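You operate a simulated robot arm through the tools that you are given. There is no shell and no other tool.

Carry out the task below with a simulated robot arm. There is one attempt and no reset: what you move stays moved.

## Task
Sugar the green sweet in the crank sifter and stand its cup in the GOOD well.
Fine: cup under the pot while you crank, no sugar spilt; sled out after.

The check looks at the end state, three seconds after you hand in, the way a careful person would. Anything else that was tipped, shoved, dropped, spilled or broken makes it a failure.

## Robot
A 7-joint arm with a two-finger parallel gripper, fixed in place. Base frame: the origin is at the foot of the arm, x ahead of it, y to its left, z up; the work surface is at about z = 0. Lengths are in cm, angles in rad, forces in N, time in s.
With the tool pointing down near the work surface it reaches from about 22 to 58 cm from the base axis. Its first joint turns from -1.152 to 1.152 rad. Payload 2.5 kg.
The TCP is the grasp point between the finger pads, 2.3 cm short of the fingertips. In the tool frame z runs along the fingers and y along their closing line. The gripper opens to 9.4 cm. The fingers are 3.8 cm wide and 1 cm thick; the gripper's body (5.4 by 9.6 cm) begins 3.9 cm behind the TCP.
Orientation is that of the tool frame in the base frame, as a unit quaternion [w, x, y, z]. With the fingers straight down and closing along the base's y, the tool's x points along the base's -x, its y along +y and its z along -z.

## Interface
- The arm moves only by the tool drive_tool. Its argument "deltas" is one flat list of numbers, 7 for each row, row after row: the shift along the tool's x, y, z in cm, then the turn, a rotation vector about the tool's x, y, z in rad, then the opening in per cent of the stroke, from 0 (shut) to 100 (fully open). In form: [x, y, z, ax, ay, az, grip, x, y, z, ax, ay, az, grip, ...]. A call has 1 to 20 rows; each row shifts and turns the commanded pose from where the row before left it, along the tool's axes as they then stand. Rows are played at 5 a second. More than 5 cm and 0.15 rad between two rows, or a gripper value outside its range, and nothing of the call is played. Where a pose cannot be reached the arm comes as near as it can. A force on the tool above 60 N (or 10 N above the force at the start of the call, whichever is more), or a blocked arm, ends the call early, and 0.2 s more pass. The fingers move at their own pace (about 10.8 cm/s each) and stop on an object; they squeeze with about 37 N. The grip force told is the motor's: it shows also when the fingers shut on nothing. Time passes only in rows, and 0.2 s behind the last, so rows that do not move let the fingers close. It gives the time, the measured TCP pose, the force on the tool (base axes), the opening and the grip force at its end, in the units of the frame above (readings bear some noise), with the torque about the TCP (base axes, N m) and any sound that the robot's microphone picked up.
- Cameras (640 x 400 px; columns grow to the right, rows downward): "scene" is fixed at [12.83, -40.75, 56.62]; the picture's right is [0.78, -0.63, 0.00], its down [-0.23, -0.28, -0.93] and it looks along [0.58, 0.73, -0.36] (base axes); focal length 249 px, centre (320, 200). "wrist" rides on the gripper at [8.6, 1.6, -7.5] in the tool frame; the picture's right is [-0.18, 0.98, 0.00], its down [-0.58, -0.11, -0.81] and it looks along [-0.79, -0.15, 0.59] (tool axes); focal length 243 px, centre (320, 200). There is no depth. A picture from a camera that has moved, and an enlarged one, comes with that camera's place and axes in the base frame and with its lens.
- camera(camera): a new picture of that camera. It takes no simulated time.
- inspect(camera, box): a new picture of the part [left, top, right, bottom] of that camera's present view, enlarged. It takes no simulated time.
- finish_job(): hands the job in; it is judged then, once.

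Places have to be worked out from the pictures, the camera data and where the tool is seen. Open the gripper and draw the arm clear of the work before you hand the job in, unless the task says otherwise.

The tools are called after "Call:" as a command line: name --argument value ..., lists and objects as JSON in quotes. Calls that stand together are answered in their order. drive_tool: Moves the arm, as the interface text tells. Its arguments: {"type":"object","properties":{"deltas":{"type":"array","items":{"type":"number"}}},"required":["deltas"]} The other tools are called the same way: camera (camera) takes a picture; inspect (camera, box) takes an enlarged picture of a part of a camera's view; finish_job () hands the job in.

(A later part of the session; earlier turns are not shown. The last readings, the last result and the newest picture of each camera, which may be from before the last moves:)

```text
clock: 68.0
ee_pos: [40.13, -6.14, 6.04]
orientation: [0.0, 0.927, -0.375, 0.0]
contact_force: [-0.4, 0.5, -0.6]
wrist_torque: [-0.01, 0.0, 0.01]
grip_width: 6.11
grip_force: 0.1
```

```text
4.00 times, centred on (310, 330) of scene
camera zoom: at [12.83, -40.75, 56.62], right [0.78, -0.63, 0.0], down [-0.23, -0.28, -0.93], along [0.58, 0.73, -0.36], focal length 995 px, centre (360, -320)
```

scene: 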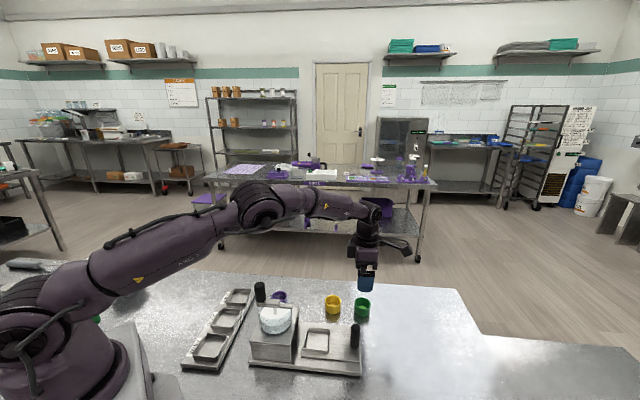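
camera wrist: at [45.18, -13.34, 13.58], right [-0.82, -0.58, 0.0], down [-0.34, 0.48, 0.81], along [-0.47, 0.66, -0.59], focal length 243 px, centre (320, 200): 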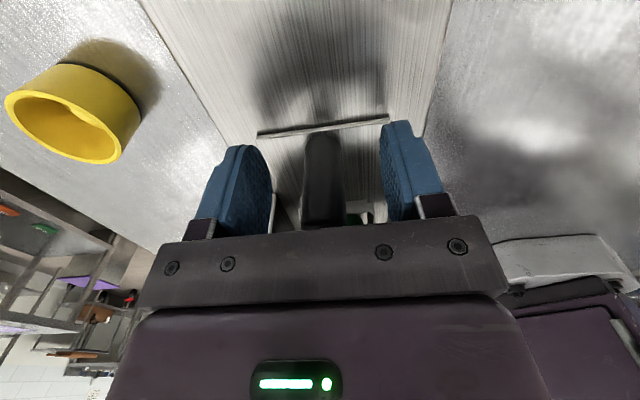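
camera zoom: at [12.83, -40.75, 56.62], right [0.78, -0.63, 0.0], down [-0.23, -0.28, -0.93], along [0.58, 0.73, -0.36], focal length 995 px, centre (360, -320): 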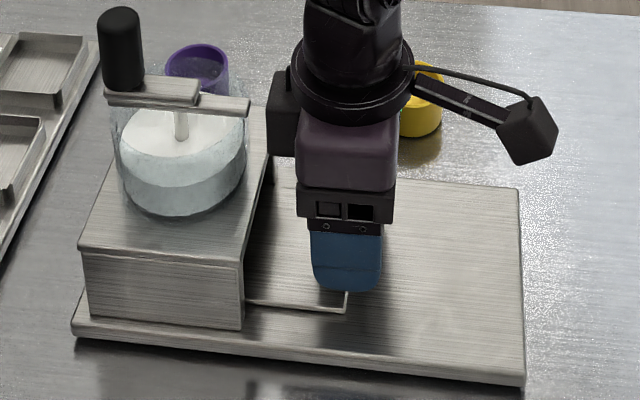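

I have the handle between the fingers. I'll grip it and read the side load.

Call:
drive_tool --deltas '[0, 0, 0, 0, 0, 0, 45, 0, 0, 0, 0, 0, 0, 25, 0, 0, 0, 0, 0, 0, 15, 0, 0, 0, 0, 0, 0, 15, 0, 0, 0, 0, 0, 0, 15]'

```text
clock: 69.2
ee_pos: [40.14, -6.19, 6.17]
orientation: [0.0, 0.927, -0.375, 0.0]
contact_force: [5.6, 2.0, 0.7]
wrist_torque: [-0.58, 0.32, -0.08]
grip_width: 2.17
grip_force: 36.9
```

The handle is gripped with about 5 N of side load. I'll pull the sled out slowly along +d1, checking the load partway.

Call:
drive_tool --deltas '[0.1, -0.03, 0, 0, 0, 0, 15, 0.25, 0, 0, 0, 0, 0, 15, 0.35, 0, 0, 0, 0, 0, 15, 0.4, 0, 0, 0, 0, 0, 15, 0.45, 0, 0, 0, 0, 0, 15, 0.45, 0, 0, 0, 0, 0, 15, 0.45, 0, 0, 0, 0, 0, 15, 0.45, 0, 0, 0, 0, 0, 15]'

Call:
inspect --camera "scene" --box '[240, 280, 380, 380]'

```text
clock: 71.0
ee_pos: [42.04, -8.21, 5.98]
orientation: [0.0, 0.926, -0.376, -0.001]
contact_force: [-7.0, -4.4, -0.8]
wrist_torque: [0.57, -0.37, 0.08]
grip_width: 2.19
grip_force: 36.9
```

```text
4.00 times, centred on (310, 330) of scene
camera zoom: at [12.83, -40.75, 56.62], right [0.78, -0.63, 0.0], down [-0.23, -0.28, -0.93], along [0.58, 0.73, -0.36], focal length 995 px, centre (360, -320)
```

zoom: 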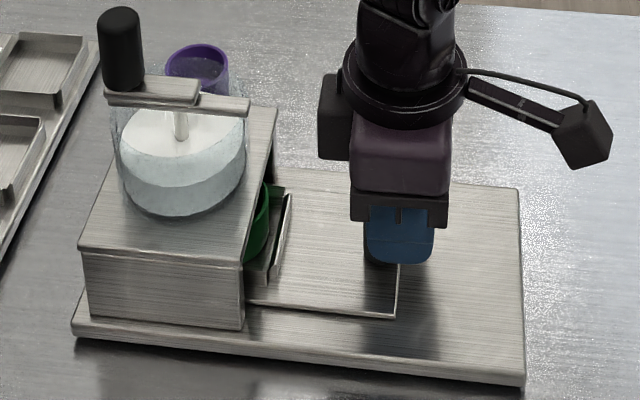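

The sled is coming out smoothly with the cup upright. I'll trim y by +0.04 and pull another 4 cm.

Call:
drive_tool --deltas '[0.2, 0.04, 0, 0, 0, 0, 15, 0.45, 0, 0, 0, 0, 0, 15, 0.45, 0, 0, 0, 0, 0, 15, 0.45, 0, 0, 0, 0, 0, 15, 0.45, 0, 0, 0, 0, 0, 15, 0.45, 0, 0, 0, 0, 0, 15, 0.45, 0, 0, 0, 0, 0, 15, 0.45, 0, 0, 0, 0, 0, 15, 0.45, 0, 0, 0, 0, 0, 15, 0.3, 0, 0, 0, 0, 0, 15]'

Call:
inspect --camera "scene" --box '[240, 280, 380, 380]'

```text
clock: 73.2
ee_pos: [45.09, -11.18, 6.1]
orientation: [0.001, 0.926, -0.377, 0.001]
contact_force: [-17.0, -15.1, 12.7]
wrist_torque: [0.67, -0.13, 0.25]
grip_width: 2.15
grip_force: 37.0
```

```text
4.00 times, centred on (310, 330) of scene
camera zoom: at [12.82, -40.74, 56.62], right [0.78, -0.63, 0.0], down [-0.23, -0.28, -0.93], along [0.58, 0.73, -0.36], focal length 995 px, centre (360, -320)
```

zoom: 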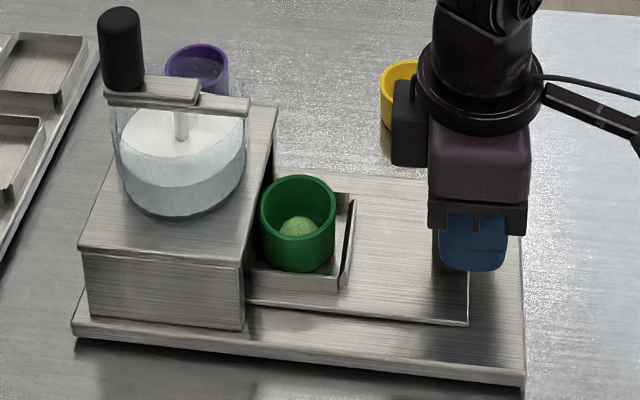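

The sweet now looks paler and dusted. Side load has reached about 23 N, so I'll trim y by +0.13 to relieve it and then inspect the sweet.

Call:
drive_tool --deltas '[0, 0.13, -0.05, 0, 0, 0, 15, 0, 0, 0, 0, 0, 0, 15]'

Call:
inspect --camera "scene" --box '[290, 315, 340, 355]'

```text
clock: 73.8
ee_pos: [45.0, -11.11, 6.01]
orientation: [0.001, 0.927, -0.375, 0.0]
contact_force: [-8.1, -9.3, 0.2]
wrist_torque: [-1.15, -0.51, 0.17]
grip_width: 2.16
grip_force: 37.0
```

```text
10.00 times, centred on (315, 335) of scene
camera zoom: at [12.83, -40.74, 56.62], right [0.78, -0.63, 0.0], down [-0.23, -0.28, -0.93], along [0.58, 0.73, -0.36], focal length 2488 px, centre (370, -1150)
```

zoom: 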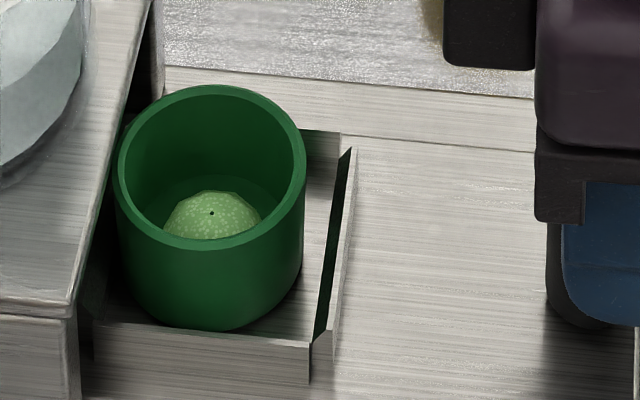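

The sweet has light speckles only, so it's partly sugared. I'll put the sled back in, following the measured track direction, and crank more.

Call:
drive_tool --deltas '[-0.2, -0.005, 0, 0, 0, 0, 15, -0.4, -0.01, 0, 0, 0, 0, 15, -0.45, -0.01, 0, 0, 0, 0, 15, -0.45, -0.01, 0, 0, 0, 0, 15, -0.45, -0.01, 0, 0, 0, 0, 15, -0.45, -0.01, 0, 0, 0, 0, 15, -0.45, -0.01, 0, 0, 0, 0, 15, -0.45, -0.01, 0, 0, 0, 0, 15, -0.45, -0.01, 0, 0, 0, 0, 15, -0.45, -0.01, 0, 0, 0, 0, 15, -0.45, -0.01, 0, 0, 0, 0, 15, -0.45, -0.01, 0, 0, 0, 0, 15, -0.45, -0.01, 0, 0, 0, 0, 15, -0.45, -0.01, 0, 0, 0, 0, 15, -0.4, -0.01, 0, 0, 0, 0, 15, -0.3, -0.01, 0, 0, 0, 0, 15, -0.2, 0, 0, 0, 0, 0, 15]'

Call:
inspect --camera "scene" --box '[240, 280, 380, 380]'

```text
clock: 77.4
ee_pos: [40.09, -6.18, 6.01]
orientation: [0.0, 0.927, -0.375, 0.001]
contact_force: [-0.6, -1.1, 0.4]
wrist_torque: [0.49, -0.05, 0.09]
grip_width: 2.18
grip_force: 36.7
```

```text
4.00 times, centred on (310, 330) of scene
camera zoom: at [12.84, -40.75, 56.61], right [0.78, -0.63, 0.0], down [-0.23, -0.28, -0.93], along [0.58, 0.73, -0.36], focal length 995 px, centre (360, -320)
```

zoom: 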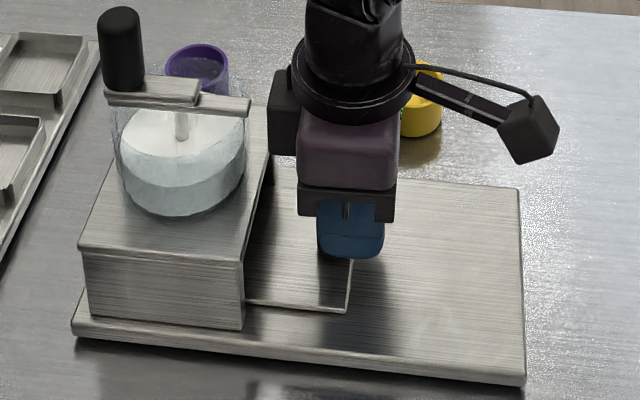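

The sled is back within about 0.1 cm of the stop. I'll nudge it gently until I feel resistance.

Call:
drive_tool --deltas '[-0.1, 0, 0, 0, 0, 0, 15, -0.1, 0, 0, 0, 0, 0, 15, 0, 0, 0, 0, 0, 0, 15]'

```text
clock: 78.2
ee_pos: [40.04, -6.12, 6.13]
orientation: [-0.001, 0.927, -0.375, 0.001]
contact_force: [8.6, -4.3, -0.3]
wrist_torque: [-0.84, -0.16, 0.03]
grip_width: 2.15
grip_force: 37.0
```

There's about 9 N along the track, so the sled is at the stop. I'll ease off, open, rise, and return above the knob.

Call:
drive_tool --deltas '[0.06, 0, 0, 0, 0, 0, 15, 0, 0, 0, 0, 0, 0, 35, 0, 0, 0, 0, 0, 0, 55, 0, 0, -1.5, 0, 0, 0, 65, 0, 0, -3.5, 0, 0, 0, 65, 0, 0, -4.5, 0, 0, 0, 65, 0, 0, -4.5, 0, 0, 0, 65, 0, 0, -4.0, 0, 0, 0, 65, -3.4, -0.07, 0, 0, 0, 0, 65, -3.4, -0.07, 0, 0, 0, 0, 65, -3.4, -0.07, 0, 0, 0, 0, 65, -3.4, -0.07, 0, 0, 0, 0.017, 65, 0, 0, 0, 0, 0, 0, 65]'

Call:
inspect --camera "wrist" --box '[200, 0, 440, 220]'

Call:
inspect --camera "scene" --box '[240, 280, 380, 380]'

```text
clock: 81.0
ee_pos: [30.43, 3.54, 24.07]
orientation: [0.0, 0.923, -0.384, 0.0]
contact_force: [-0.8, -0.5, -0.8]
wrist_torque: [0.0, 0.0, 0.01]
grip_width: 6.1
grip_force: 0.0
```

```text
1.82 times, centred on (320, 110) of wrist
camera zoom: at [35.43, -3.72, 31.68], right [-0.83, -0.56, 0.0], down [-0.33, 0.49, 0.81], along [-0.45, 0.67, -0.59], focal length 441 px, centre (320, 364)
```

zoom: 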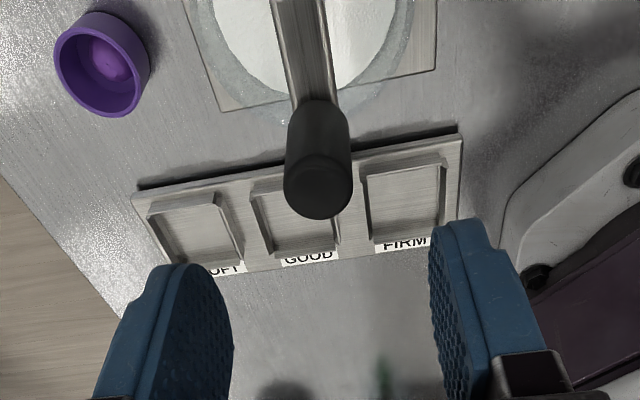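

```text
4.00 times, centred on (310, 330) of scene
camera zoom: at [12.83, -40.74, 56.62], right [0.78, -0.63, 0.0], down [-0.23, -0.28, -0.93], along [0.58, 0.73, -0.36], focal length 995 px, centre (360, -320)
```

zoom: 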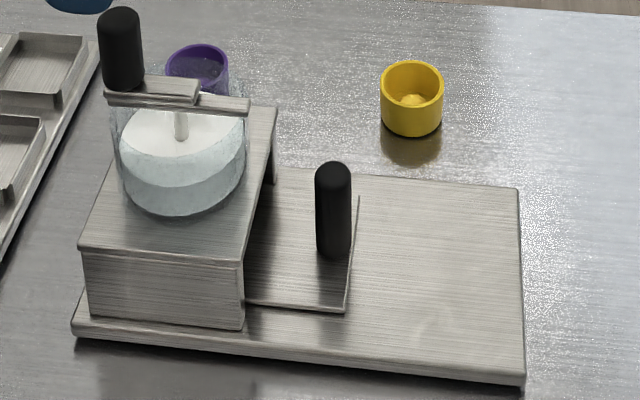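

The knob is between the fingers and the sled is fully in. I'll go down to z≈16.9 and cage the knob.

Call:
drive_tool --deltas '[0, 0, 2.5, 0, 0, 0, 65, 0, 0, 2.5, 0, 0, 0, 65, 0, 0, 2.15, 0, 0, 0, 65, 0, 0, 0, 0, 0, 0, 45, 0, 0, 0, 0, 0, 0, 32, 0, 0, 0, 0, 0, 0, 29, 0, 0, 0, 0, 0, 0, 29]'

Call:
inspect --camera "wrist" --box '[200, 0, 440, 220]'

```text
clock: 82.6
ee_pos: [30.56, 3.49, 16.98]
orientation: [0.0, 0.924, -0.383, 0.0]
contact_force: [-0.1, 0.4, 0.1]
wrist_torque: [0.02, 0.0, -0.02]
grip_width: 2.71
grip_force: 0.0
```

```text
1.82 times, centred on (320, 110) of wrist
camera zoom: at [35.54, -3.71, 24.59], right [-0.83, -0.56, 0.0], down [-0.33, 0.49, 0.81], along [-0.45, 0.67, -0.59], focal length 441 px, centre (320, 364)
```

zoom: 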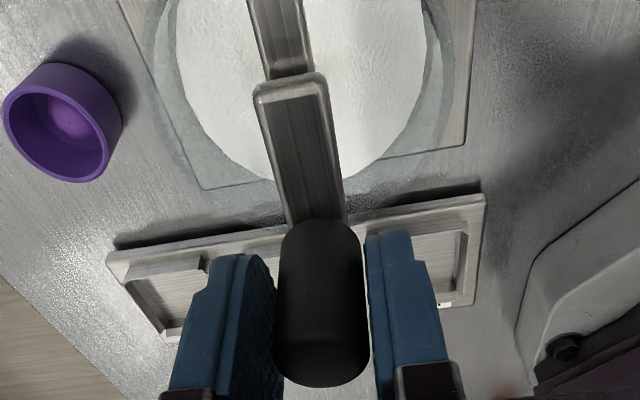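

The knob is caged again. I'll crank clockwise 170 degrees in one call.

Call:
drive_tool --deltas '[0.0405, -0.5456, 0, 0, 0, 0.148, 29, 0.0405, -0.5456, 0, 0, 0, 0.148, 29, 0.0405, -0.5456, 0, 0, 0, 0.148, 29, 0.0405, -0.5456, 0, 0, 0, 0.148, 29, 0.0405, -0.5456, 0, 0, 0, 0.148, 29, 0.0405, -0.5456, 0, 0, 0, 0.148, 29, 0.0405, -0.5456, 0, 0, 0, 0.148, 29, 0.0405, -0.5456, 0, 0, 0, 0.148, 29, 0.0405, -0.5456, 0, 0, 0, 0.148, 29, 0.0405, -0.5456, 0, 0, 0, 0.148, 29, 0.0405, -0.5456, 0, 0, 0, 0.148, 29, 0.0405, -0.5456, 0, 0, 0, 0.148, 29, 0.0405, -0.5456, 0, 0, 0, 0.148, 29, 0.0405, -0.5456, 0, 0, 0, 0.148, 29, 0.0405, -0.5456, 0, 0, 0, 0.148, 29, 0.0405, -0.5456, 0, 0, 0, 0.148, 29, 0.0405, -0.5456, 0, 0, 0, 0.148, 29, 0.0405, -0.5456, 0, 0, 0, 0.148, 29, 0.0405, -0.5456, 0, 0, 0, 0.148, 29, 0.0405, -0.5456, 0, 0, 0, 0.148, 29]'

Call:
camera --camera "wrist"

```text
clock: 86.8
ee_pos: [36.22, -1.16, 16.95]
orientation: [0.001, 0.3, 0.954, 0.0]
contact_force: [0.0, -0.1, 0.3]
wrist_torque: [-0.02, -0.01, -0.03]
grip_width: 2.72
grip_force: 0.0
```

```text
taken
camera wrist: at [30.08, 5.11, 24.49], right [0.71, 0.7, 0.0], down [0.41, -0.42, 0.81], along [0.57, -0.57, -0.59], focal length 243 px, centre (320, 200)
```

wrist: 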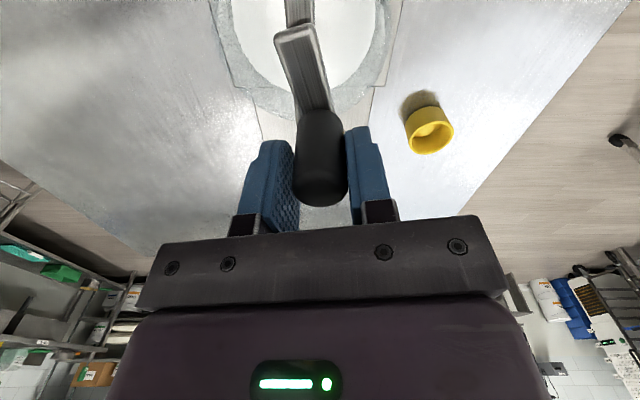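

All good. I'll do another 170 degrees clockwise to complete the stroke before the wrist limit.

Call:
drive_tool --deltas '[0.0405, -0.5456, 0, 0, 0, 0.148, 29, 0.0405, -0.5456, 0, 0, 0, 0.148, 29, 0.0405, -0.5456, 0, 0, 0, 0.148, 29, 0.0405, -0.5456, 0, 0, 0, 0.148, 29, 0.0405, -0.5456, 0, 0, 0, 0.148, 29, 0.0405, -0.5456, 0, 0, 0, 0.148, 29, 0.0405, -0.5456, 0, 0, 0, 0.148, 29, 0.0405, -0.5456, 0, 0, 0, 0.148, 29, 0.0405, -0.5456, 0, 0, 0, 0.148, 29, 0.0405, -0.5456, 0, 0, 0, 0.148, 29, 0.0405, -0.5456, 0, 0, 0, 0.148, 29, 0.0405, -0.5456, 0, 0, 0, 0.148, 29, 0.0405, -0.5456, 0, 0, 0, 0.148, 29, 0.0405, -0.5456, 0, 0, 0, 0.148, 29, 0.0405, -0.5456, 0, 0, 0, 0.148, 29, 0.0405, -0.5456, 0, 0, 0, 0.148, 29, 0.0405, -0.5456, 0, 0, 0, 0.148, 29, 0.0405, -0.5456, 0, 0, 0, 0.148, 29, 0.0405, -0.5456, 0, 0, 0, 0.148, 29]'

Call:
camera --camera "wrist"

```text
clock: 90.8
ee_pos: [29.55, 1.88, 16.96]
orientation: [0.0, 0.99, -0.14, 0.0]
contact_force: [0.2, -0.8, -0.5]
wrist_torque: [-0.01, 0.01, -0.01]
grip_width: 2.76
grip_force: 0.3
```

```text
taken
camera wrist: at [37.46, -2.03, 24.51], right [-0.45, -0.89, 0.0], down [-0.53, 0.26, 0.81], along [-0.72, 0.36, -0.59], focal length 243 px, centre (320, 200)
```

wrist: 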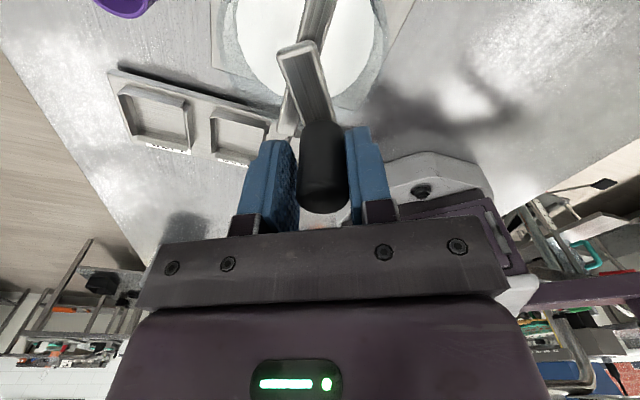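

The stroke finished within limits. Now counter-clockwise 170 degrees.

Call:
drive_tool --deltas '[0.0405, 0.5456, 0, 0, 0, -0.148, 29, 0.0405, 0.5456, 0, 0, 0, -0.148, 29, 0.0405, 0.5456, 0, 0, 0, -0.148, 29, 0.0405, 0.5456, 0, 0, 0, -0.148, 29, 0.0405, 0.5456, 0, 0, 0, -0.148, 29, 0.0405, 0.5456, 0, 0, 0, -0.148, 29, 0.0405, 0.5456, 0, 0, 0, -0.148, 29, 0.0405, 0.5456, 0, 0, 0, -0.148, 29, 0.0405, 0.5456, 0, 0, 0, -0.148, 29, 0.0405, 0.5456, 0, 0, 0, -0.148, 29, 0.0405, 0.5456, 0, 0, 0, -0.148, 29, 0.0405, 0.5456, 0, 0, 0, -0.148, 29, 0.0405, 0.5456, 0, 0, 0, -0.148, 29, 0.0405, 0.5456, 0, 0, 0, -0.148, 29, 0.0405, 0.5456, 0, 0, 0, -0.148, 29, 0.0405, 0.5456, 0, 0, 0, -0.148, 29, 0.0405, 0.5456, 0, 0, 0, -0.148, 29, 0.0405, 0.5456, 0, 0, 0, -0.148, 29, 0.0405, 0.5456, 0, 0, 0, -0.148, 29]'

Call:
camera --camera "wrist"

```text
clock: 94.8
ee_pos: [36.05, -1.23, 16.89]
orientation: [0.0, 0.296, 0.955, 0.0]
contact_force: [-0.2, -0.2, 0.2]
wrist_torque: [0.01, -0.03, -0.02]
grip_width: 2.74
grip_force: 0.1
```

```text
taken
camera wrist: at [29.97, 5.04, 24.49], right [0.71, 0.71, 0.0], down [0.42, -0.42, 0.81], along [0.57, -0.57, -0.59], focal length 243 px, centre (320, 200)
```

wrist: 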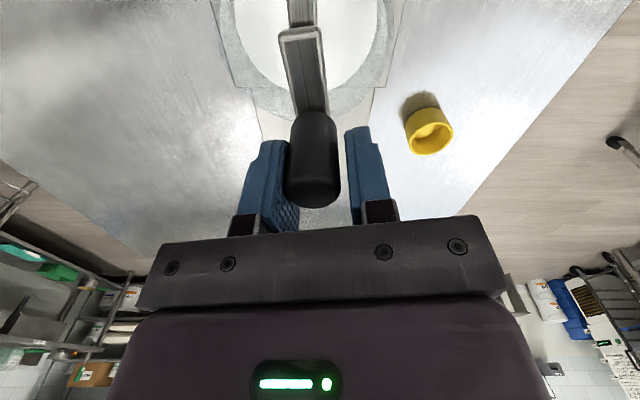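

Tracking is fine. I'll continue counter-clockwise about 170 degrees, back to the start angle.

Call:
drive_tool --deltas '[0.0405, 0.5456, 0, 0, 0, -0.148, 29, 0.0405, 0.5456, 0, 0, 0, -0.148, 29, 0.0405, 0.5456, 0, 0, 0, -0.148, 29, 0.0405, 0.5456, 0, 0, 0, -0.148, 29, 0.0405, 0.5456, 0, 0, 0, -0.148, 29, 0.0405, 0.5456, 0, 0, 0, -0.148, 29, 0.0405, 0.5456, 0, 0, 0, -0.148, 29, 0.0405, 0.5456, 0, 0, 0, -0.148, 29, 0.0405, 0.5456, 0, 0, 0, -0.148, 29, 0.0405, 0.5456, 0, 0, 0, -0.148, 29, 0.0405, 0.5456, 0, 0, 0, -0.148, 29, 0.0405, 0.5456, 0, 0, 0, -0.148, 29, 0.0405, 0.5456, 0, 0, 0, -0.148, 29, 0.0405, 0.5456, 0, 0, 0, -0.148, 29, 0.0405, 0.5456, 0, 0, 0, -0.148, 29, 0.0405, 0.5456, 0, 0, 0, -0.148, 29, 0.0405, 0.5456, 0, 0, 0, -0.148, 29, 0.0405, 0.5456, 0, 0, 0, -0.148, 29, 0.0405, 0.5456, 0, 0, 0, -0.148, 29, 0.0405, 0.5456, 0, 0, 0, -0.148, 29]'

Call:
camera --camera "wrist"

Call:
inspect --camera "scene" --box '[240, 280, 380, 380]'

```text
clock: 99.0
ee_pos: [30.5, 3.53, 16.94]
orientation: [0.0, 0.924, -0.382, 0.0]
contact_force: [0.6, -0.3, 0.2]
wrist_torque: [-0.02, 0.01, -0.02]
grip_width: 2.76
grip_force: 0.0
```

```text
taken
camera wrist: at [35.54, -3.69, 24.51], right [-0.82, -0.57, 0.0], down [-0.34, 0.49, 0.81], along [-0.46, 0.66, -0.59], focal length 243 px, centre (320, 200)
```

wrist: 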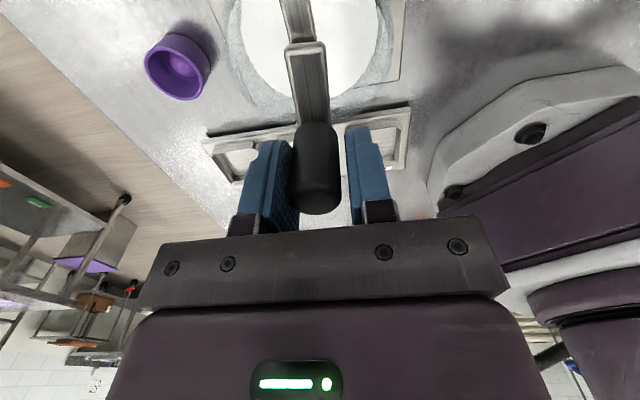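

```text
4.00 times, centred on (310, 330) of scene
camera zoom: at [12.83, -40.75, 56.62], right [0.78, -0.63, 0.0], down [-0.23, -0.28, -0.93], along [0.58, 0.73, -0.36], focal length 995 px, centre (360, -320)
```

zoom: 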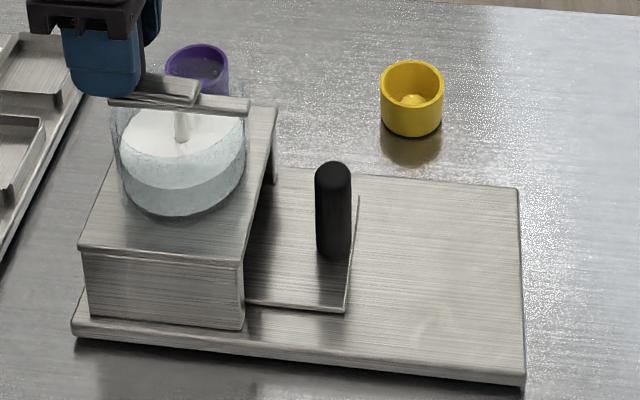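

That's about 3.9 turns in total. I'll open, rise, and go back to the handle to check the sweet.

Call:
drive_tool --deltas '[0, 0, 0, 0, 0, 0, 45, 0, 0, 0, 0, 0, 0, 65, 0, 0, -2.0, 0, 0, 0, 65, 0, 0, -3.0, 0, 0, 0, 65, 0, 0, -3.5, 0, 0, 0, 65, 3.4, 0.05, 0, 0, 0, 0, 65, 3.4, 0.05, 0, 0, 0, 0, 65, 3.4, 0.05, 0, 0, 0, 0, 65, 3.45, 0.03, 0, 0, 0, 0, 65, 0, 0, 0, 0, 0, 0, 65]'

Call:
inspect --camera "wrist" --box '[240, 0, 420, 140]'

Call:
inspect --camera "scene" --box '[240, 280, 380, 380]'

```text
clock: 101.2
ee_pos: [40.02, -6.32, 25.45]
orientation: [0.0, 0.924, -0.383, 0.0]
contact_force: [0.4, 0.2, -0.5]
wrist_torque: [-0.01, 0.0, 0.01]
grip_width: 6.14
grip_force: 0.0
```

```text
2.86 times, centred on (330, 70) of wrist
camera zoom: at [45.05, -13.55, 33.01], right [-0.83, -0.56, 0.0], down [-0.33, 0.49, 0.81], along [-0.45, 0.67, -0.59], focal length 693 px, centre (291, 571)
```

zoom: 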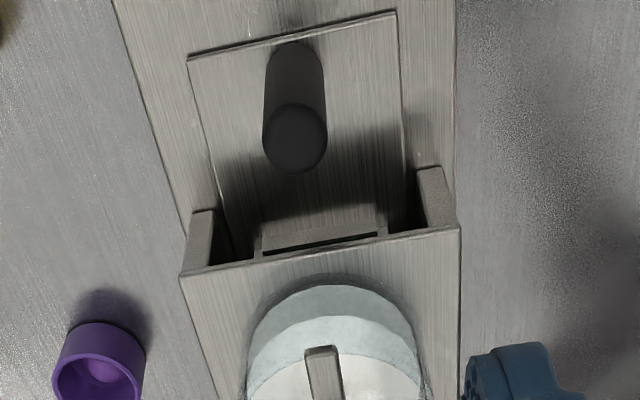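

```text
4.00 times, centred on (310, 330) of scene
camera zoom: at [12.83, -40.75, 56.62], right [0.78, -0.63, 0.0], down [-0.23, -0.28, -0.93], along [0.58, 0.73, -0.36], focal length 995 px, centre (360, -320)
```

zoom: 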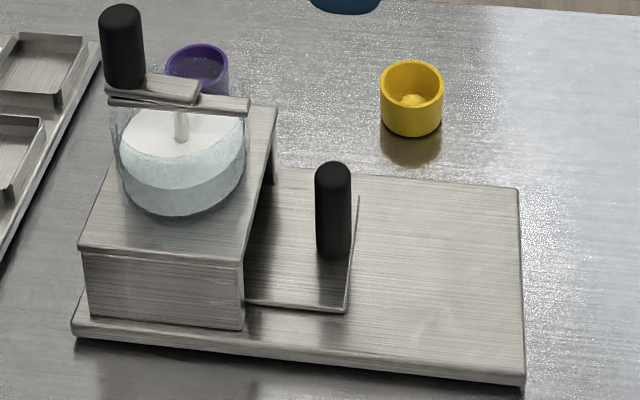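

The handle is 1.0 cm inward of the tool, as I want for clearance. I'll descend and grip it.

Call:
drive_tool --deltas '[0, -0.08, 3.0, 0, 0, 0, 65, 0, 0, 4.0, 0, 0, 0, 65, 0, 0, 4.0, 0, 0, 0, 65, 0, 0, 4.0, 0, 0, 0, 65, 0, 0, 2.5, 0, 0, 0, 65, 0, 0, 1.9, 0, 0, 0, 65, 0, 0, 0, 0, 0, 0, 45, 0, 0, 0, 0, 0, 0, 25, 0, 0, 0, 0, 0, 0, 15, 0, 0, 0, 0, 0, 0, 15, 0, 0, 0, 0, 0, 0, 15]'

Call:
camera --camera "wrist"

```text
clock: 103.6
ee_pos: [40.03, -6.17, 5.86]
orientation: [-0.001, 0.924, -0.383, 0.0]
contact_force: [7.6, 2.1, 0.3]
wrist_torque: [-0.77, -0.11, -0.01]
grip_width: 2.14
grip_force: 36.3
```

```text
taken
camera wrist: at [45.03, -13.37, 13.54], right [-0.83, -0.56, 0.0], down [-0.33, 0.49, 0.81], along [-0.45, 0.67, -0.59], focal length 243 px, centre (320, 200)
```

wrist: 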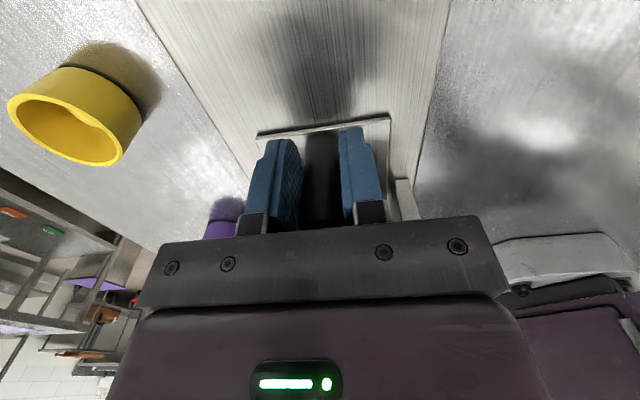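

Gripped. I'll pull the sled out about 7 cm along the track to see the sweet.

Call:
drive_tool --deltas '[0.15, -0.03, 0, 0, 0, 0, 15, 0.3, 0.002, 0, 0, 0, 0, 15, 0.4, 0.003, 0, 0, 0, 0, 15, 0.45, 0.003, 0, 0, 0, 0, 15, 0.45, 0.003, 0, 0, 0, 0, 15, 0.45, 0.003, 0, 0, 0, 0, 15, 0.45, 0.003, 0, 0, 0, 0, 15, 0.45, 0.003, 0, 0, 0, 0, 15, 0.45, 0.003, 0, 0, 0, 0, 15, 0.45, 0.003, 0, 0, 0, 0, 15, 0.45, 0.003, 0, 0, 0, 0, 15, 0.45, 0.003, 0, 0, 0, 0, 15, 0.45, 0.003, 0, 0, 0, 0, 15, 0.45, 0.003, 0, 0, 0, 0, 15, 0.45, 0.003, 0, 0, 0, 0, 15, 0.45, 0.003, 0, 0, 0, 0, 15, 0.3, 0.002, 0, 0, 0, 0, 15]'

Call:
inspect --camera "scene" --box '[290, 315, 340, 355]'

Call:
inspect --camera "scene" --box '[240, 280, 380, 380]'

```text
clock: 107.2
ee_pos: [45.09, -11.17, 6.12]
orientation: [0.001, 0.924, -0.383, 0.0]
contact_force: [2.3, 1.3, -0.1]
wrist_torque: [-0.16, 0.35, -0.08]
grip_width: 2.16
grip_force: 36.9
```

```text
10.00 times, centred on (315, 335) of scene
camera zoom: at [12.84, -40.75, 56.61], right [0.78, -0.63, 0.0], down [-0.23, -0.28, -0.93], along [0.58, 0.73, -0.36], focal length 2488 px, centre (370, -1150)
```

zoom: 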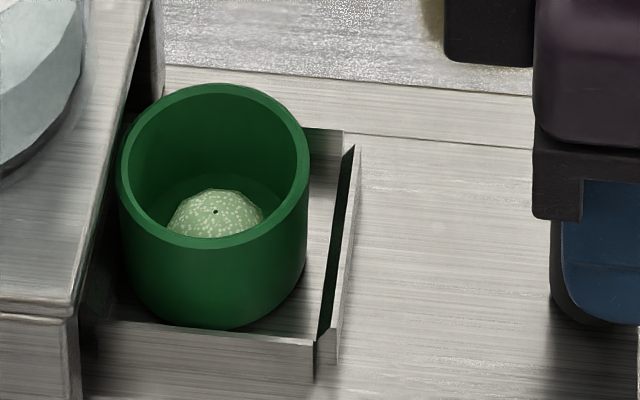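

```text
4.00 times, centred on (310, 330) of scene
camera zoom: at [12.84, -40.75, 56.61], right [0.78, -0.63, 0.0], down [-0.23, -0.28, -0.93], along [0.58, 0.73, -0.36], focal length 995 px, centre (360, -320)
```

zoom: 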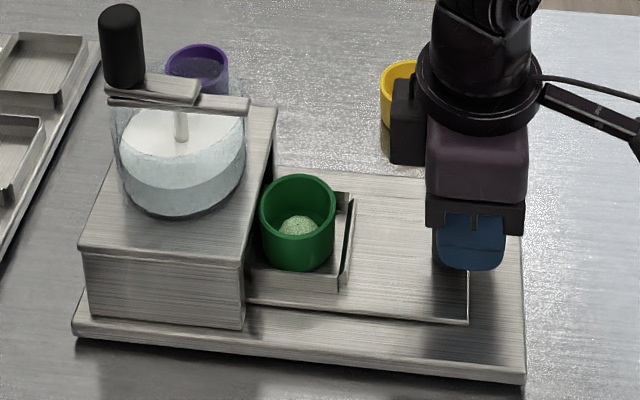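

Coverage has clearly grown to about two thirds, so it scales with turns and about two more should coat it fully. I'll push the sled back in along the same line.

Call:
drive_tool --deltas '[-0.2, 0, 0, 0, 0, 0, 15, -0.4, -0.003, 0, 0, 0, 0, 15, -0.45, -0.003, 0, 0, 0, 0, 15, -0.45, -0.003, 0, 0, 0, 0, 15, -0.45, -0.003, 0, 0, 0, 0, 15, -0.45, -0.003, 0, 0, 0, 0, 15, -0.45, -0.003, 0, 0, 0, 0, 15, -0.45, -0.003, 0, 0, 0, 0, 15, -0.45, -0.003, 0, 0, 0, 0, 15, -0.45, -0.003, 0, 0, 0, 0, 15, -0.45, -0.003, 0, 0, 0, 0, 15, -0.45, -0.003, 0, 0, 0, 0, 15, -0.45, -0.003, 0, 0, 0, 0, 15, -0.45, -0.003, 0, 0, 0, 0, 15, -0.4, -0.003, 0, 0, 0, 0, 15, -0.3, -0.003, 0, 0, 0, 0, 15, -0.2, 0, 0, 0, 0, 0, 15, -0.1, 0, 0, 0, 0, 0, 15, 0, 0, 0, 0, 0, 0, 15]'

Call:
inspect --camera "scene" --box '[240, 280, 380, 380]'

```text
clock: 111.2
ee_pos: [40.19, -6.14, 5.93]
orientation: [0.0, 0.924, -0.382, -0.001]
contact_force: [-1.0, -0.2, -0.9]
wrist_torque: [-0.12, -0.66, 0.0]
grip_width: 2.16
grip_force: 37.0
```

```text
4.00 times, centred on (310, 330) of scene
camera zoom: at [12.84, -40.75, 56.61], right [0.78, -0.63, 0.0], down [-0.23, -0.28, -0.93], along [0.58, 0.73, -0.36], focal length 995 px, centre (360, -320)
```

zoom: 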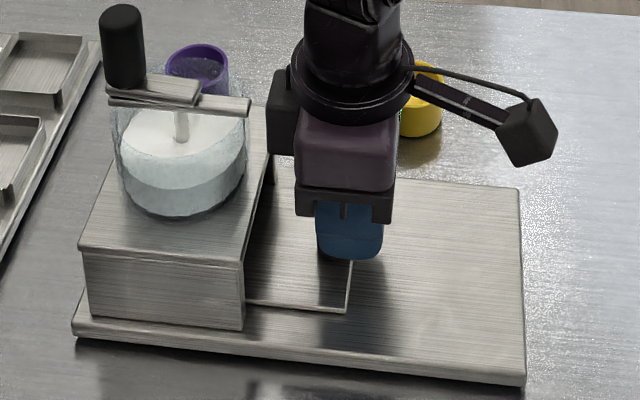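

No stop force yet, so I'll nudge in slightly until I feel resistance, as before.

Call:
drive_tool --deltas '[-0.1, 0, 0, 0, 0, 0, 15, -0.1, 0, 0, 0, 0, 0, 15, 0, 0, 0, 0, 0, 0, 15]'

```text
clock: 112.0
ee_pos: [40.05, -6.23, 5.97]
orientation: [-0.001, 0.924, -0.383, 0.002]
contact_force: [13.9, -7.3, 0.4]
wrist_torque: [-0.37, 0.71, 0.06]
grip_width: 2.17
grip_force: 37.0
```

At the stop, 15 N. I'll ease off, open, rise, and go back over the knob.

Call:
drive_tool --deltas '[0.1, 0, 0, 0, 0, 0, 15, 0, 0, 0, 0, 0, 0, 35, 0, 0, 0, 0, 0, 0, 55, 0, 0, -1.5, 0, 0, 0, 65, 0, 0, -3.5, 0, 0, 0, 65, 0, 0, -4.5, 0, 0, 0, 65, 0, 0, -4.5, 0, 0, 0, 65, 0, 0, -4.0, 0, 0, 0, 65, -3.4, -0.035, 0, 0, 0, 0, 65, -3.45, -0.035, 0, 0, 0, 0, 65, -3.45, -0.035, 0, 0, 0, 0, 65, -3.45, -0.035, 0, 0, 0, 0, 65, 0, 0, 0, 0, 0, 0, 65]'

Call:
inspect --camera "wrist" --box '[200, 0, 440, 220]'

Call:
inspect --camera "scene" --box '[240, 280, 380, 380]'

```text
clock: 114.8
ee_pos: [30.4, 3.81, 23.94]
orientation: [0.0, 0.924, -0.383, 0.0]
contact_force: [-0.4, -0.6, -0.2]
wrist_torque: [0.0, 0.02, 0.0]
grip_width: 6.11
grip_force: 0.1
```

```text
1.82 times, centred on (320, 110) of wrist
camera zoom: at [35.37, -3.36, 31.54], right [-0.83, -0.56, 0.0], down [-0.33, 0.49, 0.81], along [-0.45, 0.67, -0.59], focal length 441 px, centre (320, 364)
```

zoom: 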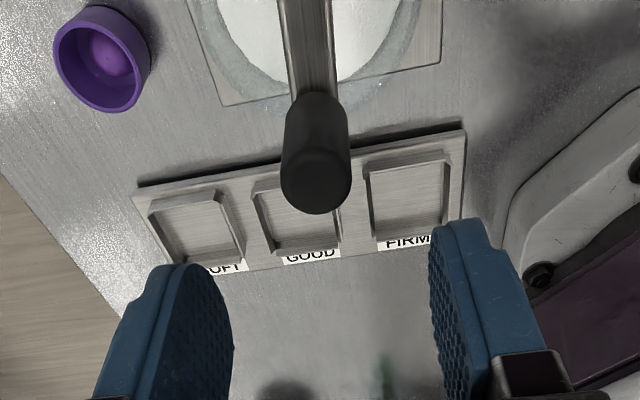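

```text
4.00 times, centred on (310, 330) of scene
camera zoom: at [12.83, -40.74, 56.62], right [0.78, -0.63, 0.0], down [-0.23, -0.28, -0.93], along [0.58, 0.73, -0.36], focal length 995 px, centre (360, -320)
```

zoom: 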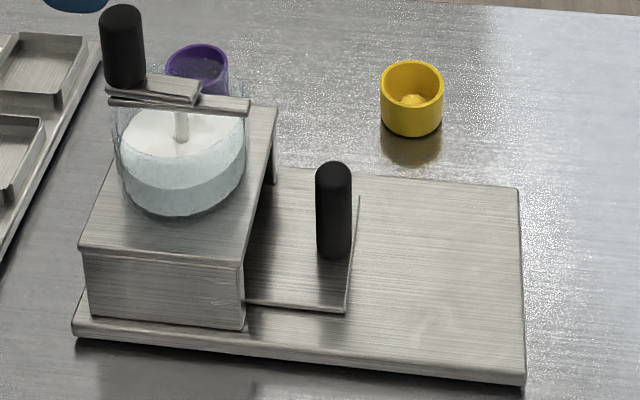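

The knob is centred and the sled is fully in. I'll go down and cage it again.

Call:
drive_tool --deltas '[0.15, -0.05, 2.5, 0, 0, 0, 65, 0, 0, 2.5, 0, 0, 0, 65, 0, 0, 2.0, 0, 0, 0, 65, 0, 0, 0, 0, 0, 0, 45, 0, 0, 0, 0, 0, 0, 32, 0, 0, 0, 0, 0, 0, 29, 0, 0, 0, 0, 0, 0, 29]'

Call:
inspect --camera "wrist" --box '[200, 0, 440, 220]'

```text
clock: 116.4
ee_pos: [30.58, 3.66, 17.01]
orientation: [0.0, 0.923, -0.384, -0.001]
contact_force: [-0.6, 0.5, 0.7]
wrist_torque: [0.0, 0.01, -0.05]
grip_width: 2.72
grip_force: 0.0
```

```text
1.82 times, centred on (320, 110) of wrist
camera zoom: at [35.6, -3.53, 24.53], right [-0.83, -0.56, 0.0], down [-0.33, 0.49, 0.81], along [-0.45, 0.67, -0.59], focal length 441 px, centre (320, 364)
```

zoom: 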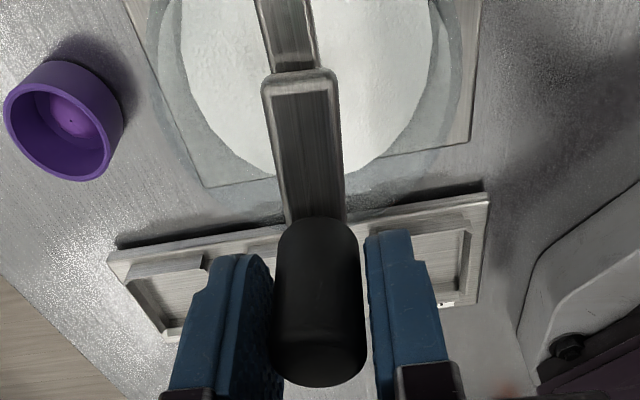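

The knob is caged. Clockwise 170 degrees.

Call:
drive_tool --deltas '[0.0405, -0.5456, 0, 0, 0, 0.148, 29, 0.0405, -0.5456, 0, 0, 0, 0.148, 29, 0.0405, -0.5456, 0, 0, 0, 0.148, 29, 0.0405, -0.5456, 0, 0, 0, 0.148, 29, 0.0405, -0.5456, 0, 0, 0, 0.148, 29, 0.0405, -0.5456, 0, 0, 0, 0.148, 29, 0.0405, -0.5456, 0, 0, 0, 0.148, 29, 0.0405, -0.5456, 0, 0, 0, 0.148, 29, 0.0405, -0.5456, 0, 0, 0, 0.148, 29, 0.0405, -0.5456, 0, 0, 0, 0.148, 29, 0.0405, -0.5456, 0, 0, 0, 0.148, 29, 0.0405, -0.5456, 0, 0, 0, 0.148, 29, 0.0405, -0.5456, 0, 0, 0, 0.148, 29, 0.0405, -0.5456, 0, 0, 0, 0.148, 29, 0.0405, -0.5456, 0, 0, 0, 0.148, 29, 0.0405, -0.5456, 0, 0, 0, 0.148, 29, 0.0405, -0.5456, 0, 0, 0, 0.148, 29, 0.0405, -0.5456, 0, 0, 0, 0.148, 29, 0.0405, -0.5456, 0, 0, 0, 0.148, 29, 0.0405, -0.5456, 0, 0, 0, 0.148, 29]'

Call:
camera --camera "wrist"

```text
clock: 120.6
ee_pos: [36.16, -1.11, 17.06]
orientation: [-0.001, 0.3, 0.954, 0.0]
contact_force: [1.0, 0.5, -0.7]
wrist_torque: [-0.02, 0.01, -0.03]
grip_width: 2.74
grip_force: 0.3
```

```text
taken
camera wrist: at [30.12, 5.22, 24.6], right [0.71, 0.7, 0.0], down [0.41, -0.42, 0.81], along [0.57, -0.57, -0.59], focal length 243 px, centre (320, 200)
```

wrist: 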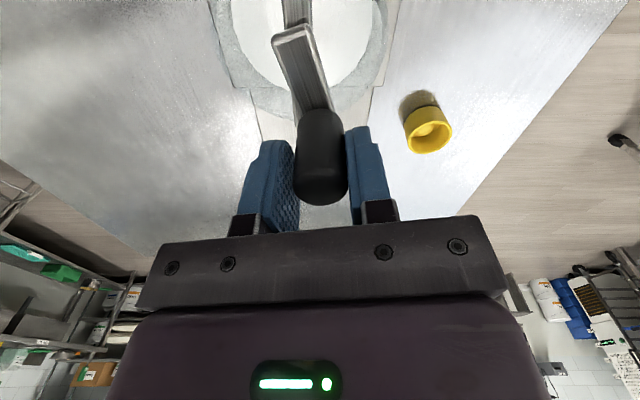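

It's following as before. Clockwise another 160 degrees.

Call:
drive_tool --deltas '[0.0405, -0.5456, 0, 0, 0, 0.148, 29, 0.0405, -0.5456, 0, 0, 0, 0.148, 29, 0.0405, -0.5456, 0, 0, 0, 0.148, 29, 0.0405, -0.5456, 0, 0, 0, 0.148, 29, 0.0405, -0.5456, 0, 0, 0, 0.148, 29, 0.0405, -0.5456, 0, 0, 0, 0.148, 29, 0.0405, -0.5456, 0, 0, 0, 0.148, 29, 0.0405, -0.5456, 0, 0, 0, 0.148, 29, 0.0405, -0.5456, 0, 0, 0, 0.148, 29, 0.0405, -0.5456, 0, 0, 0, 0.148, 29, 0.0405, -0.5456, 0, 0, 0, 0.148, 29, 0.0405, -0.5456, 0, 0, 0, 0.148, 29, 0.0405, -0.5456, 0, 0, 0, 0.148, 29, 0.0405, -0.5456, 0, 0, 0, 0.148, 29, 0.0405, -0.5456, 0, 0, 0, 0.148, 29, 0.0405, -0.5456, 0, 0, 0, 0.148, 29, 0.0405, -0.5456, 0, 0, 0, 0.148, 29, 0.0405, -0.5456, 0, 0, 0, 0.148, 29, 0.0405, -0.5456, 0, 0, 0, 0.148, 29]'

Call:
camera --camera "wrist"

```text
clock: 124.6
ee_pos: [29.59, 1.95, 17.07]
orientation: [0.0, 0.99, -0.139, 0.0]
contact_force: [-0.1, -0.1, -0.4]
wrist_torque: [0.0, 0.02, 0.01]
grip_width: 2.74
grip_force: 0.3
```

```text
taken
camera wrist: at [37.46, -1.89, 24.58], right [-0.45, -0.89, 0.0], down [-0.53, 0.26, 0.81], along [-0.72, 0.36, -0.59], focal length 243 px, centre (320, 200)
```

wrist: 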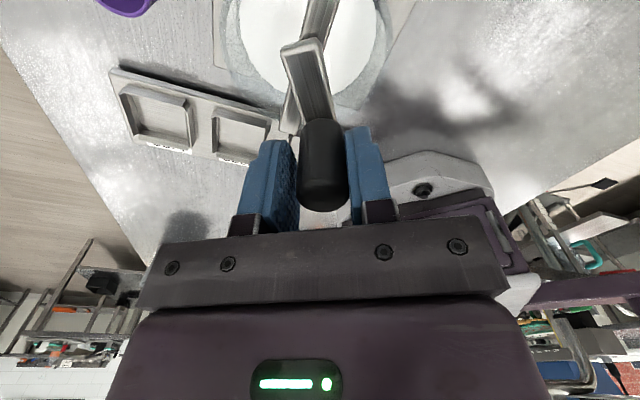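

Clockwise stroke done. Now counter-clockwise about 160 degrees.

Call:
drive_tool --deltas '[0.0405, 0.5456, 0, 0, 0, -0.148, 29, 0.0405, 0.5456, 0, 0, 0, -0.148, 29, 0.0405, 0.5456, 0, 0, 0, -0.148, 29, 0.0405, 0.5456, 0, 0, 0, -0.148, 29, 0.0405, 0.5456, 0, 0, 0, -0.148, 29, 0.0405, 0.5456, 0, 0, 0, -0.148, 29, 0.0405, 0.5456, 0, 0, 0, -0.148, 29, 0.0405, 0.5456, 0, 0, 0, -0.148, 29, 0.0405, 0.5456, 0, 0, 0, -0.148, 29, 0.0405, 0.5456, 0, 0, 0, -0.148, 29, 0.0405, 0.5456, 0, 0, 0, -0.148, 29, 0.0405, 0.5456, 0, 0, 0, -0.148, 29, 0.0405, 0.5456, 0, 0, 0, -0.148, 29, 0.0405, 0.5456, 0, 0, 0, -0.148, 29, 0.0405, 0.5456, 0, 0, 0, -0.148, 29, 0.0405, 0.5456, 0, 0, 0, -0.148, 29, 0.0405, 0.5456, 0, 0, 0, -0.148, 29, 0.0405, 0.5456, 0, 0, 0, -0.148, 29, 0.0405, 0.5456, 0, 0, 0, -0.148, 29]'

Call:
camera --camera "wrist"

```text
clock: 128.6
ee_pos: [36.3, -1.09, 17.05]
orientation: [0.0, 0.296, 0.955, 0.0]
contact_force: [-0.1, 0.1, -0.7]
wrist_torque: [-0.01, 0.0, 0.03]
grip_width: 2.71
grip_force: 0.3
```

```text
taken
camera wrist: at [30.07, 5.17, 24.61], right [0.71, 0.71, 0.0], down [0.42, -0.42, 0.81], along [0.57, -0.57, -0.59], focal length 243 px, centre (320, 200)
```

wrist: 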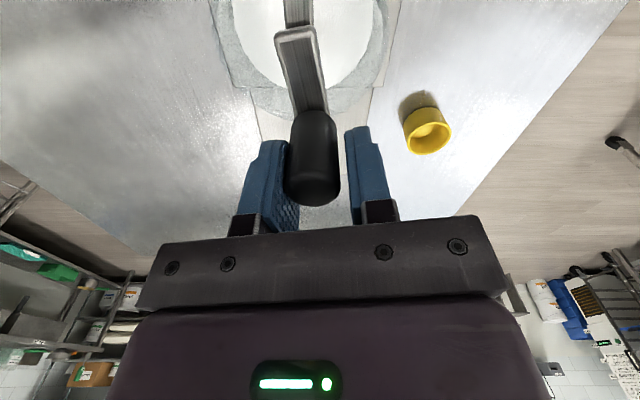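

And counter-clockwise the last 170 degrees, back to the start angle.

Call:
drive_tool --deltas '[0.0405, 0.5456, 0, 0, 0, -0.148, 29, 0.0405, 0.5456, 0, 0, 0, -0.148, 29, 0.0405, 0.5456, 0, 0, 0, -0.148, 29, 0.0405, 0.5456, 0, 0, 0, -0.148, 29, 0.0405, 0.5456, 0, 0, 0, -0.148, 29, 0.0405, 0.5456, 0, 0, 0, -0.148, 29, 0.0405, 0.5456, 0, 0, 0, -0.148, 29, 0.0405, 0.5456, 0, 0, 0, -0.148, 29, 0.0405, 0.5456, 0, 0, 0, -0.148, 29, 0.0405, 0.5456, 0, 0, 0, -0.148, 29, 0.0405, 0.5456, 0, 0, 0, -0.148, 29, 0.0405, 0.5456, 0, 0, 0, -0.148, 29, 0.0405, 0.5456, 0, 0, 0, -0.148, 29, 0.0405, 0.5456, 0, 0, 0, -0.148, 29, 0.0405, 0.5456, 0, 0, 0, -0.148, 29, 0.0405, 0.5456, 0, 0, 0, -0.148, 29, 0.0405, 0.5456, 0, 0, 0, -0.148, 29, 0.0405, 0.5456, 0, 0, 0, -0.148, 29, 0.0405, 0.5456, 0, 0, 0, -0.148, 29, 0.0405, 0.5456, 0, 0, 0, -0.148, 29]'

Call:
camera --camera "wrist"

```text
clock: 132.8
ee_pos: [30.62, 3.66, 17.1]
orientation: [0.0, 0.924, -0.383, 0.001]
contact_force: [0.1, 0.0, -0.8]
wrist_torque: [0.03, 0.04, -0.04]
grip_width: 2.73
grip_force: 0.3
```

```text
taken
camera wrist: at [35.56, -3.58, 24.62], right [-0.82, -0.57, 0.0], down [-0.33, 0.49, 0.81], along [-0.46, 0.66, -0.59], focal length 243 px, centre (320, 200)
```

wrist: 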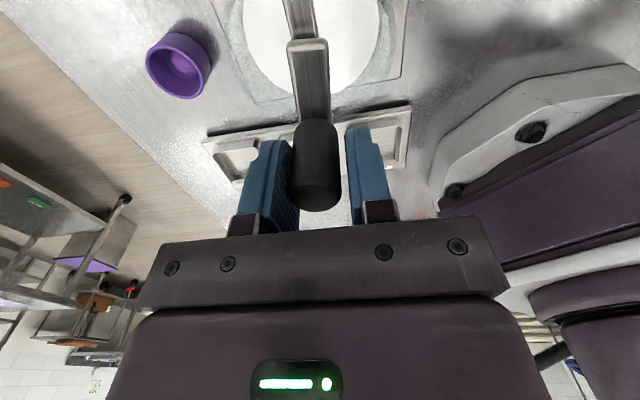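

That's about 5.75 turns in total. I'll open, rise and return over the handle.

Call:
drive_tool --deltas '[0, 0, 0, 0, 0, 0, 45, 0, 0, 0, 0, 0, 0, 65, 0, 0, -2.0, 0, 0, 0, 65, 0, 0, -3.0, 0, 0, 0, 65, 0, 0, -3.4, 0, 0, 0, 65, 3.4, 0.05, 0, 0, 0, 0, 65, 3.4, 0.05, 0, 0, 0, 0, 65, 3.4, 0.05, 0, 0, 0, 0, 65, 3.45, 0.05, 0, 0, 0, 0, 65, 0, 0, 0, 0, 0, 0, 65]'

Call:
inspect --camera "wrist" --box '[240, 0, 420, 140]'

Call:
inspect --camera "scene" --box '[240, 280, 380, 380]'

```text
clock: 135.0
ee_pos: [40.13, -6.24, 25.51]
orientation: [0.001, 0.923, -0.384, 0.0]
contact_force: [-0.5, 0.8, 0.5]
wrist_torque: [0.0, -0.01, -0.01]
grip_width: 6.11
grip_force: 0.0
```

```text
2.86 times, centred on (330, 70) of wrist
camera zoom: at [45.08, -13.45, 33.02], right [-0.83, -0.56, 0.0], down [-0.33, 0.49, 0.81], along [-0.45, 0.67, -0.59], focal length 693 px, centre (291, 571)
```

zoom: 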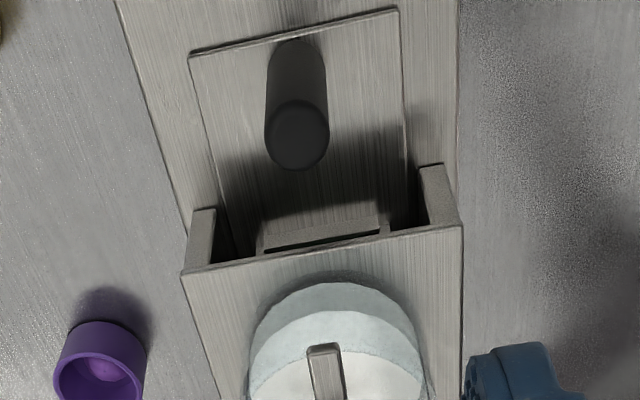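

```text
4.00 times, centred on (310, 330) of scene
camera zoom: at [12.83, -40.75, 56.62], right [0.78, -0.63, 0.0], down [-0.23, -0.28, -0.93], along [0.58, 0.73, -0.36], focal length 995 px, centre (360, -320)
```

zoom: 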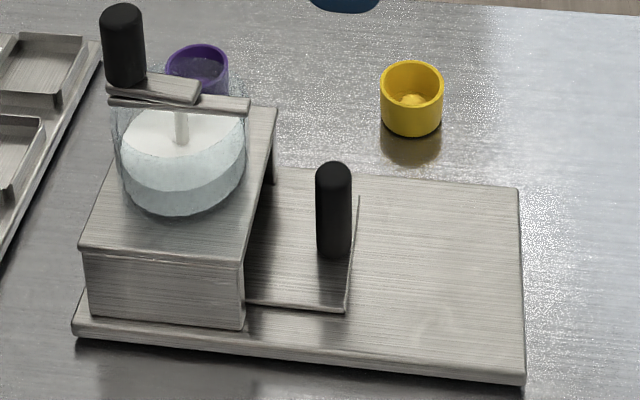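

The handle is in the same relative place as last time, 0.95 cm inward with no y offset. I'll descend and grip it.

Call:
drive_tool --deltas '[0, -0.03, 3.0, 0, 0, 0, 65, 0, 0, 4.0, 0, 0, 0, 65, 0, 0, 4.0, 0, 0, 0, 65, 0, 0, 4.0, 0, 0, 0, 65, 0, 0, 2.5, 0, 0, 0, 65, 0, 0, 1.9, 0, 0, 0, 65, 0, 0, 0, 0, 0, 0, 45, 0, 0, 0, 0, 0, 0, 25, 0, 0, 0, 0, 0, 0, 15, 0, 0, 0, 0, 0, 0, 15, 0, 0, 0, 0, 0, 0, 15]'

Call:
camera --camera "wrist"

```text
clock: 137.4
ee_pos: [40.04, -6.2, 6.02]
orientation: [0.0, 0.924, -0.383, 0.0]
contact_force: [-2.2, -3.1, 0.0]
wrist_torque: [0.13, -0.85, 0.01]
grip_width: 2.15
grip_force: 36.8
```

```text
taken
camera wrist: at [45.07, -13.4, 13.6], right [-0.83, -0.56, 0.0], down [-0.33, 0.49, 0.81], along [-0.45, 0.67, -0.59], focal length 243 px, centre (320, 200)
```

wrist: 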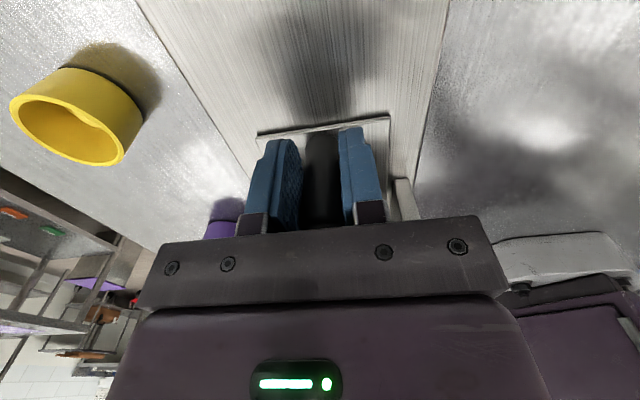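

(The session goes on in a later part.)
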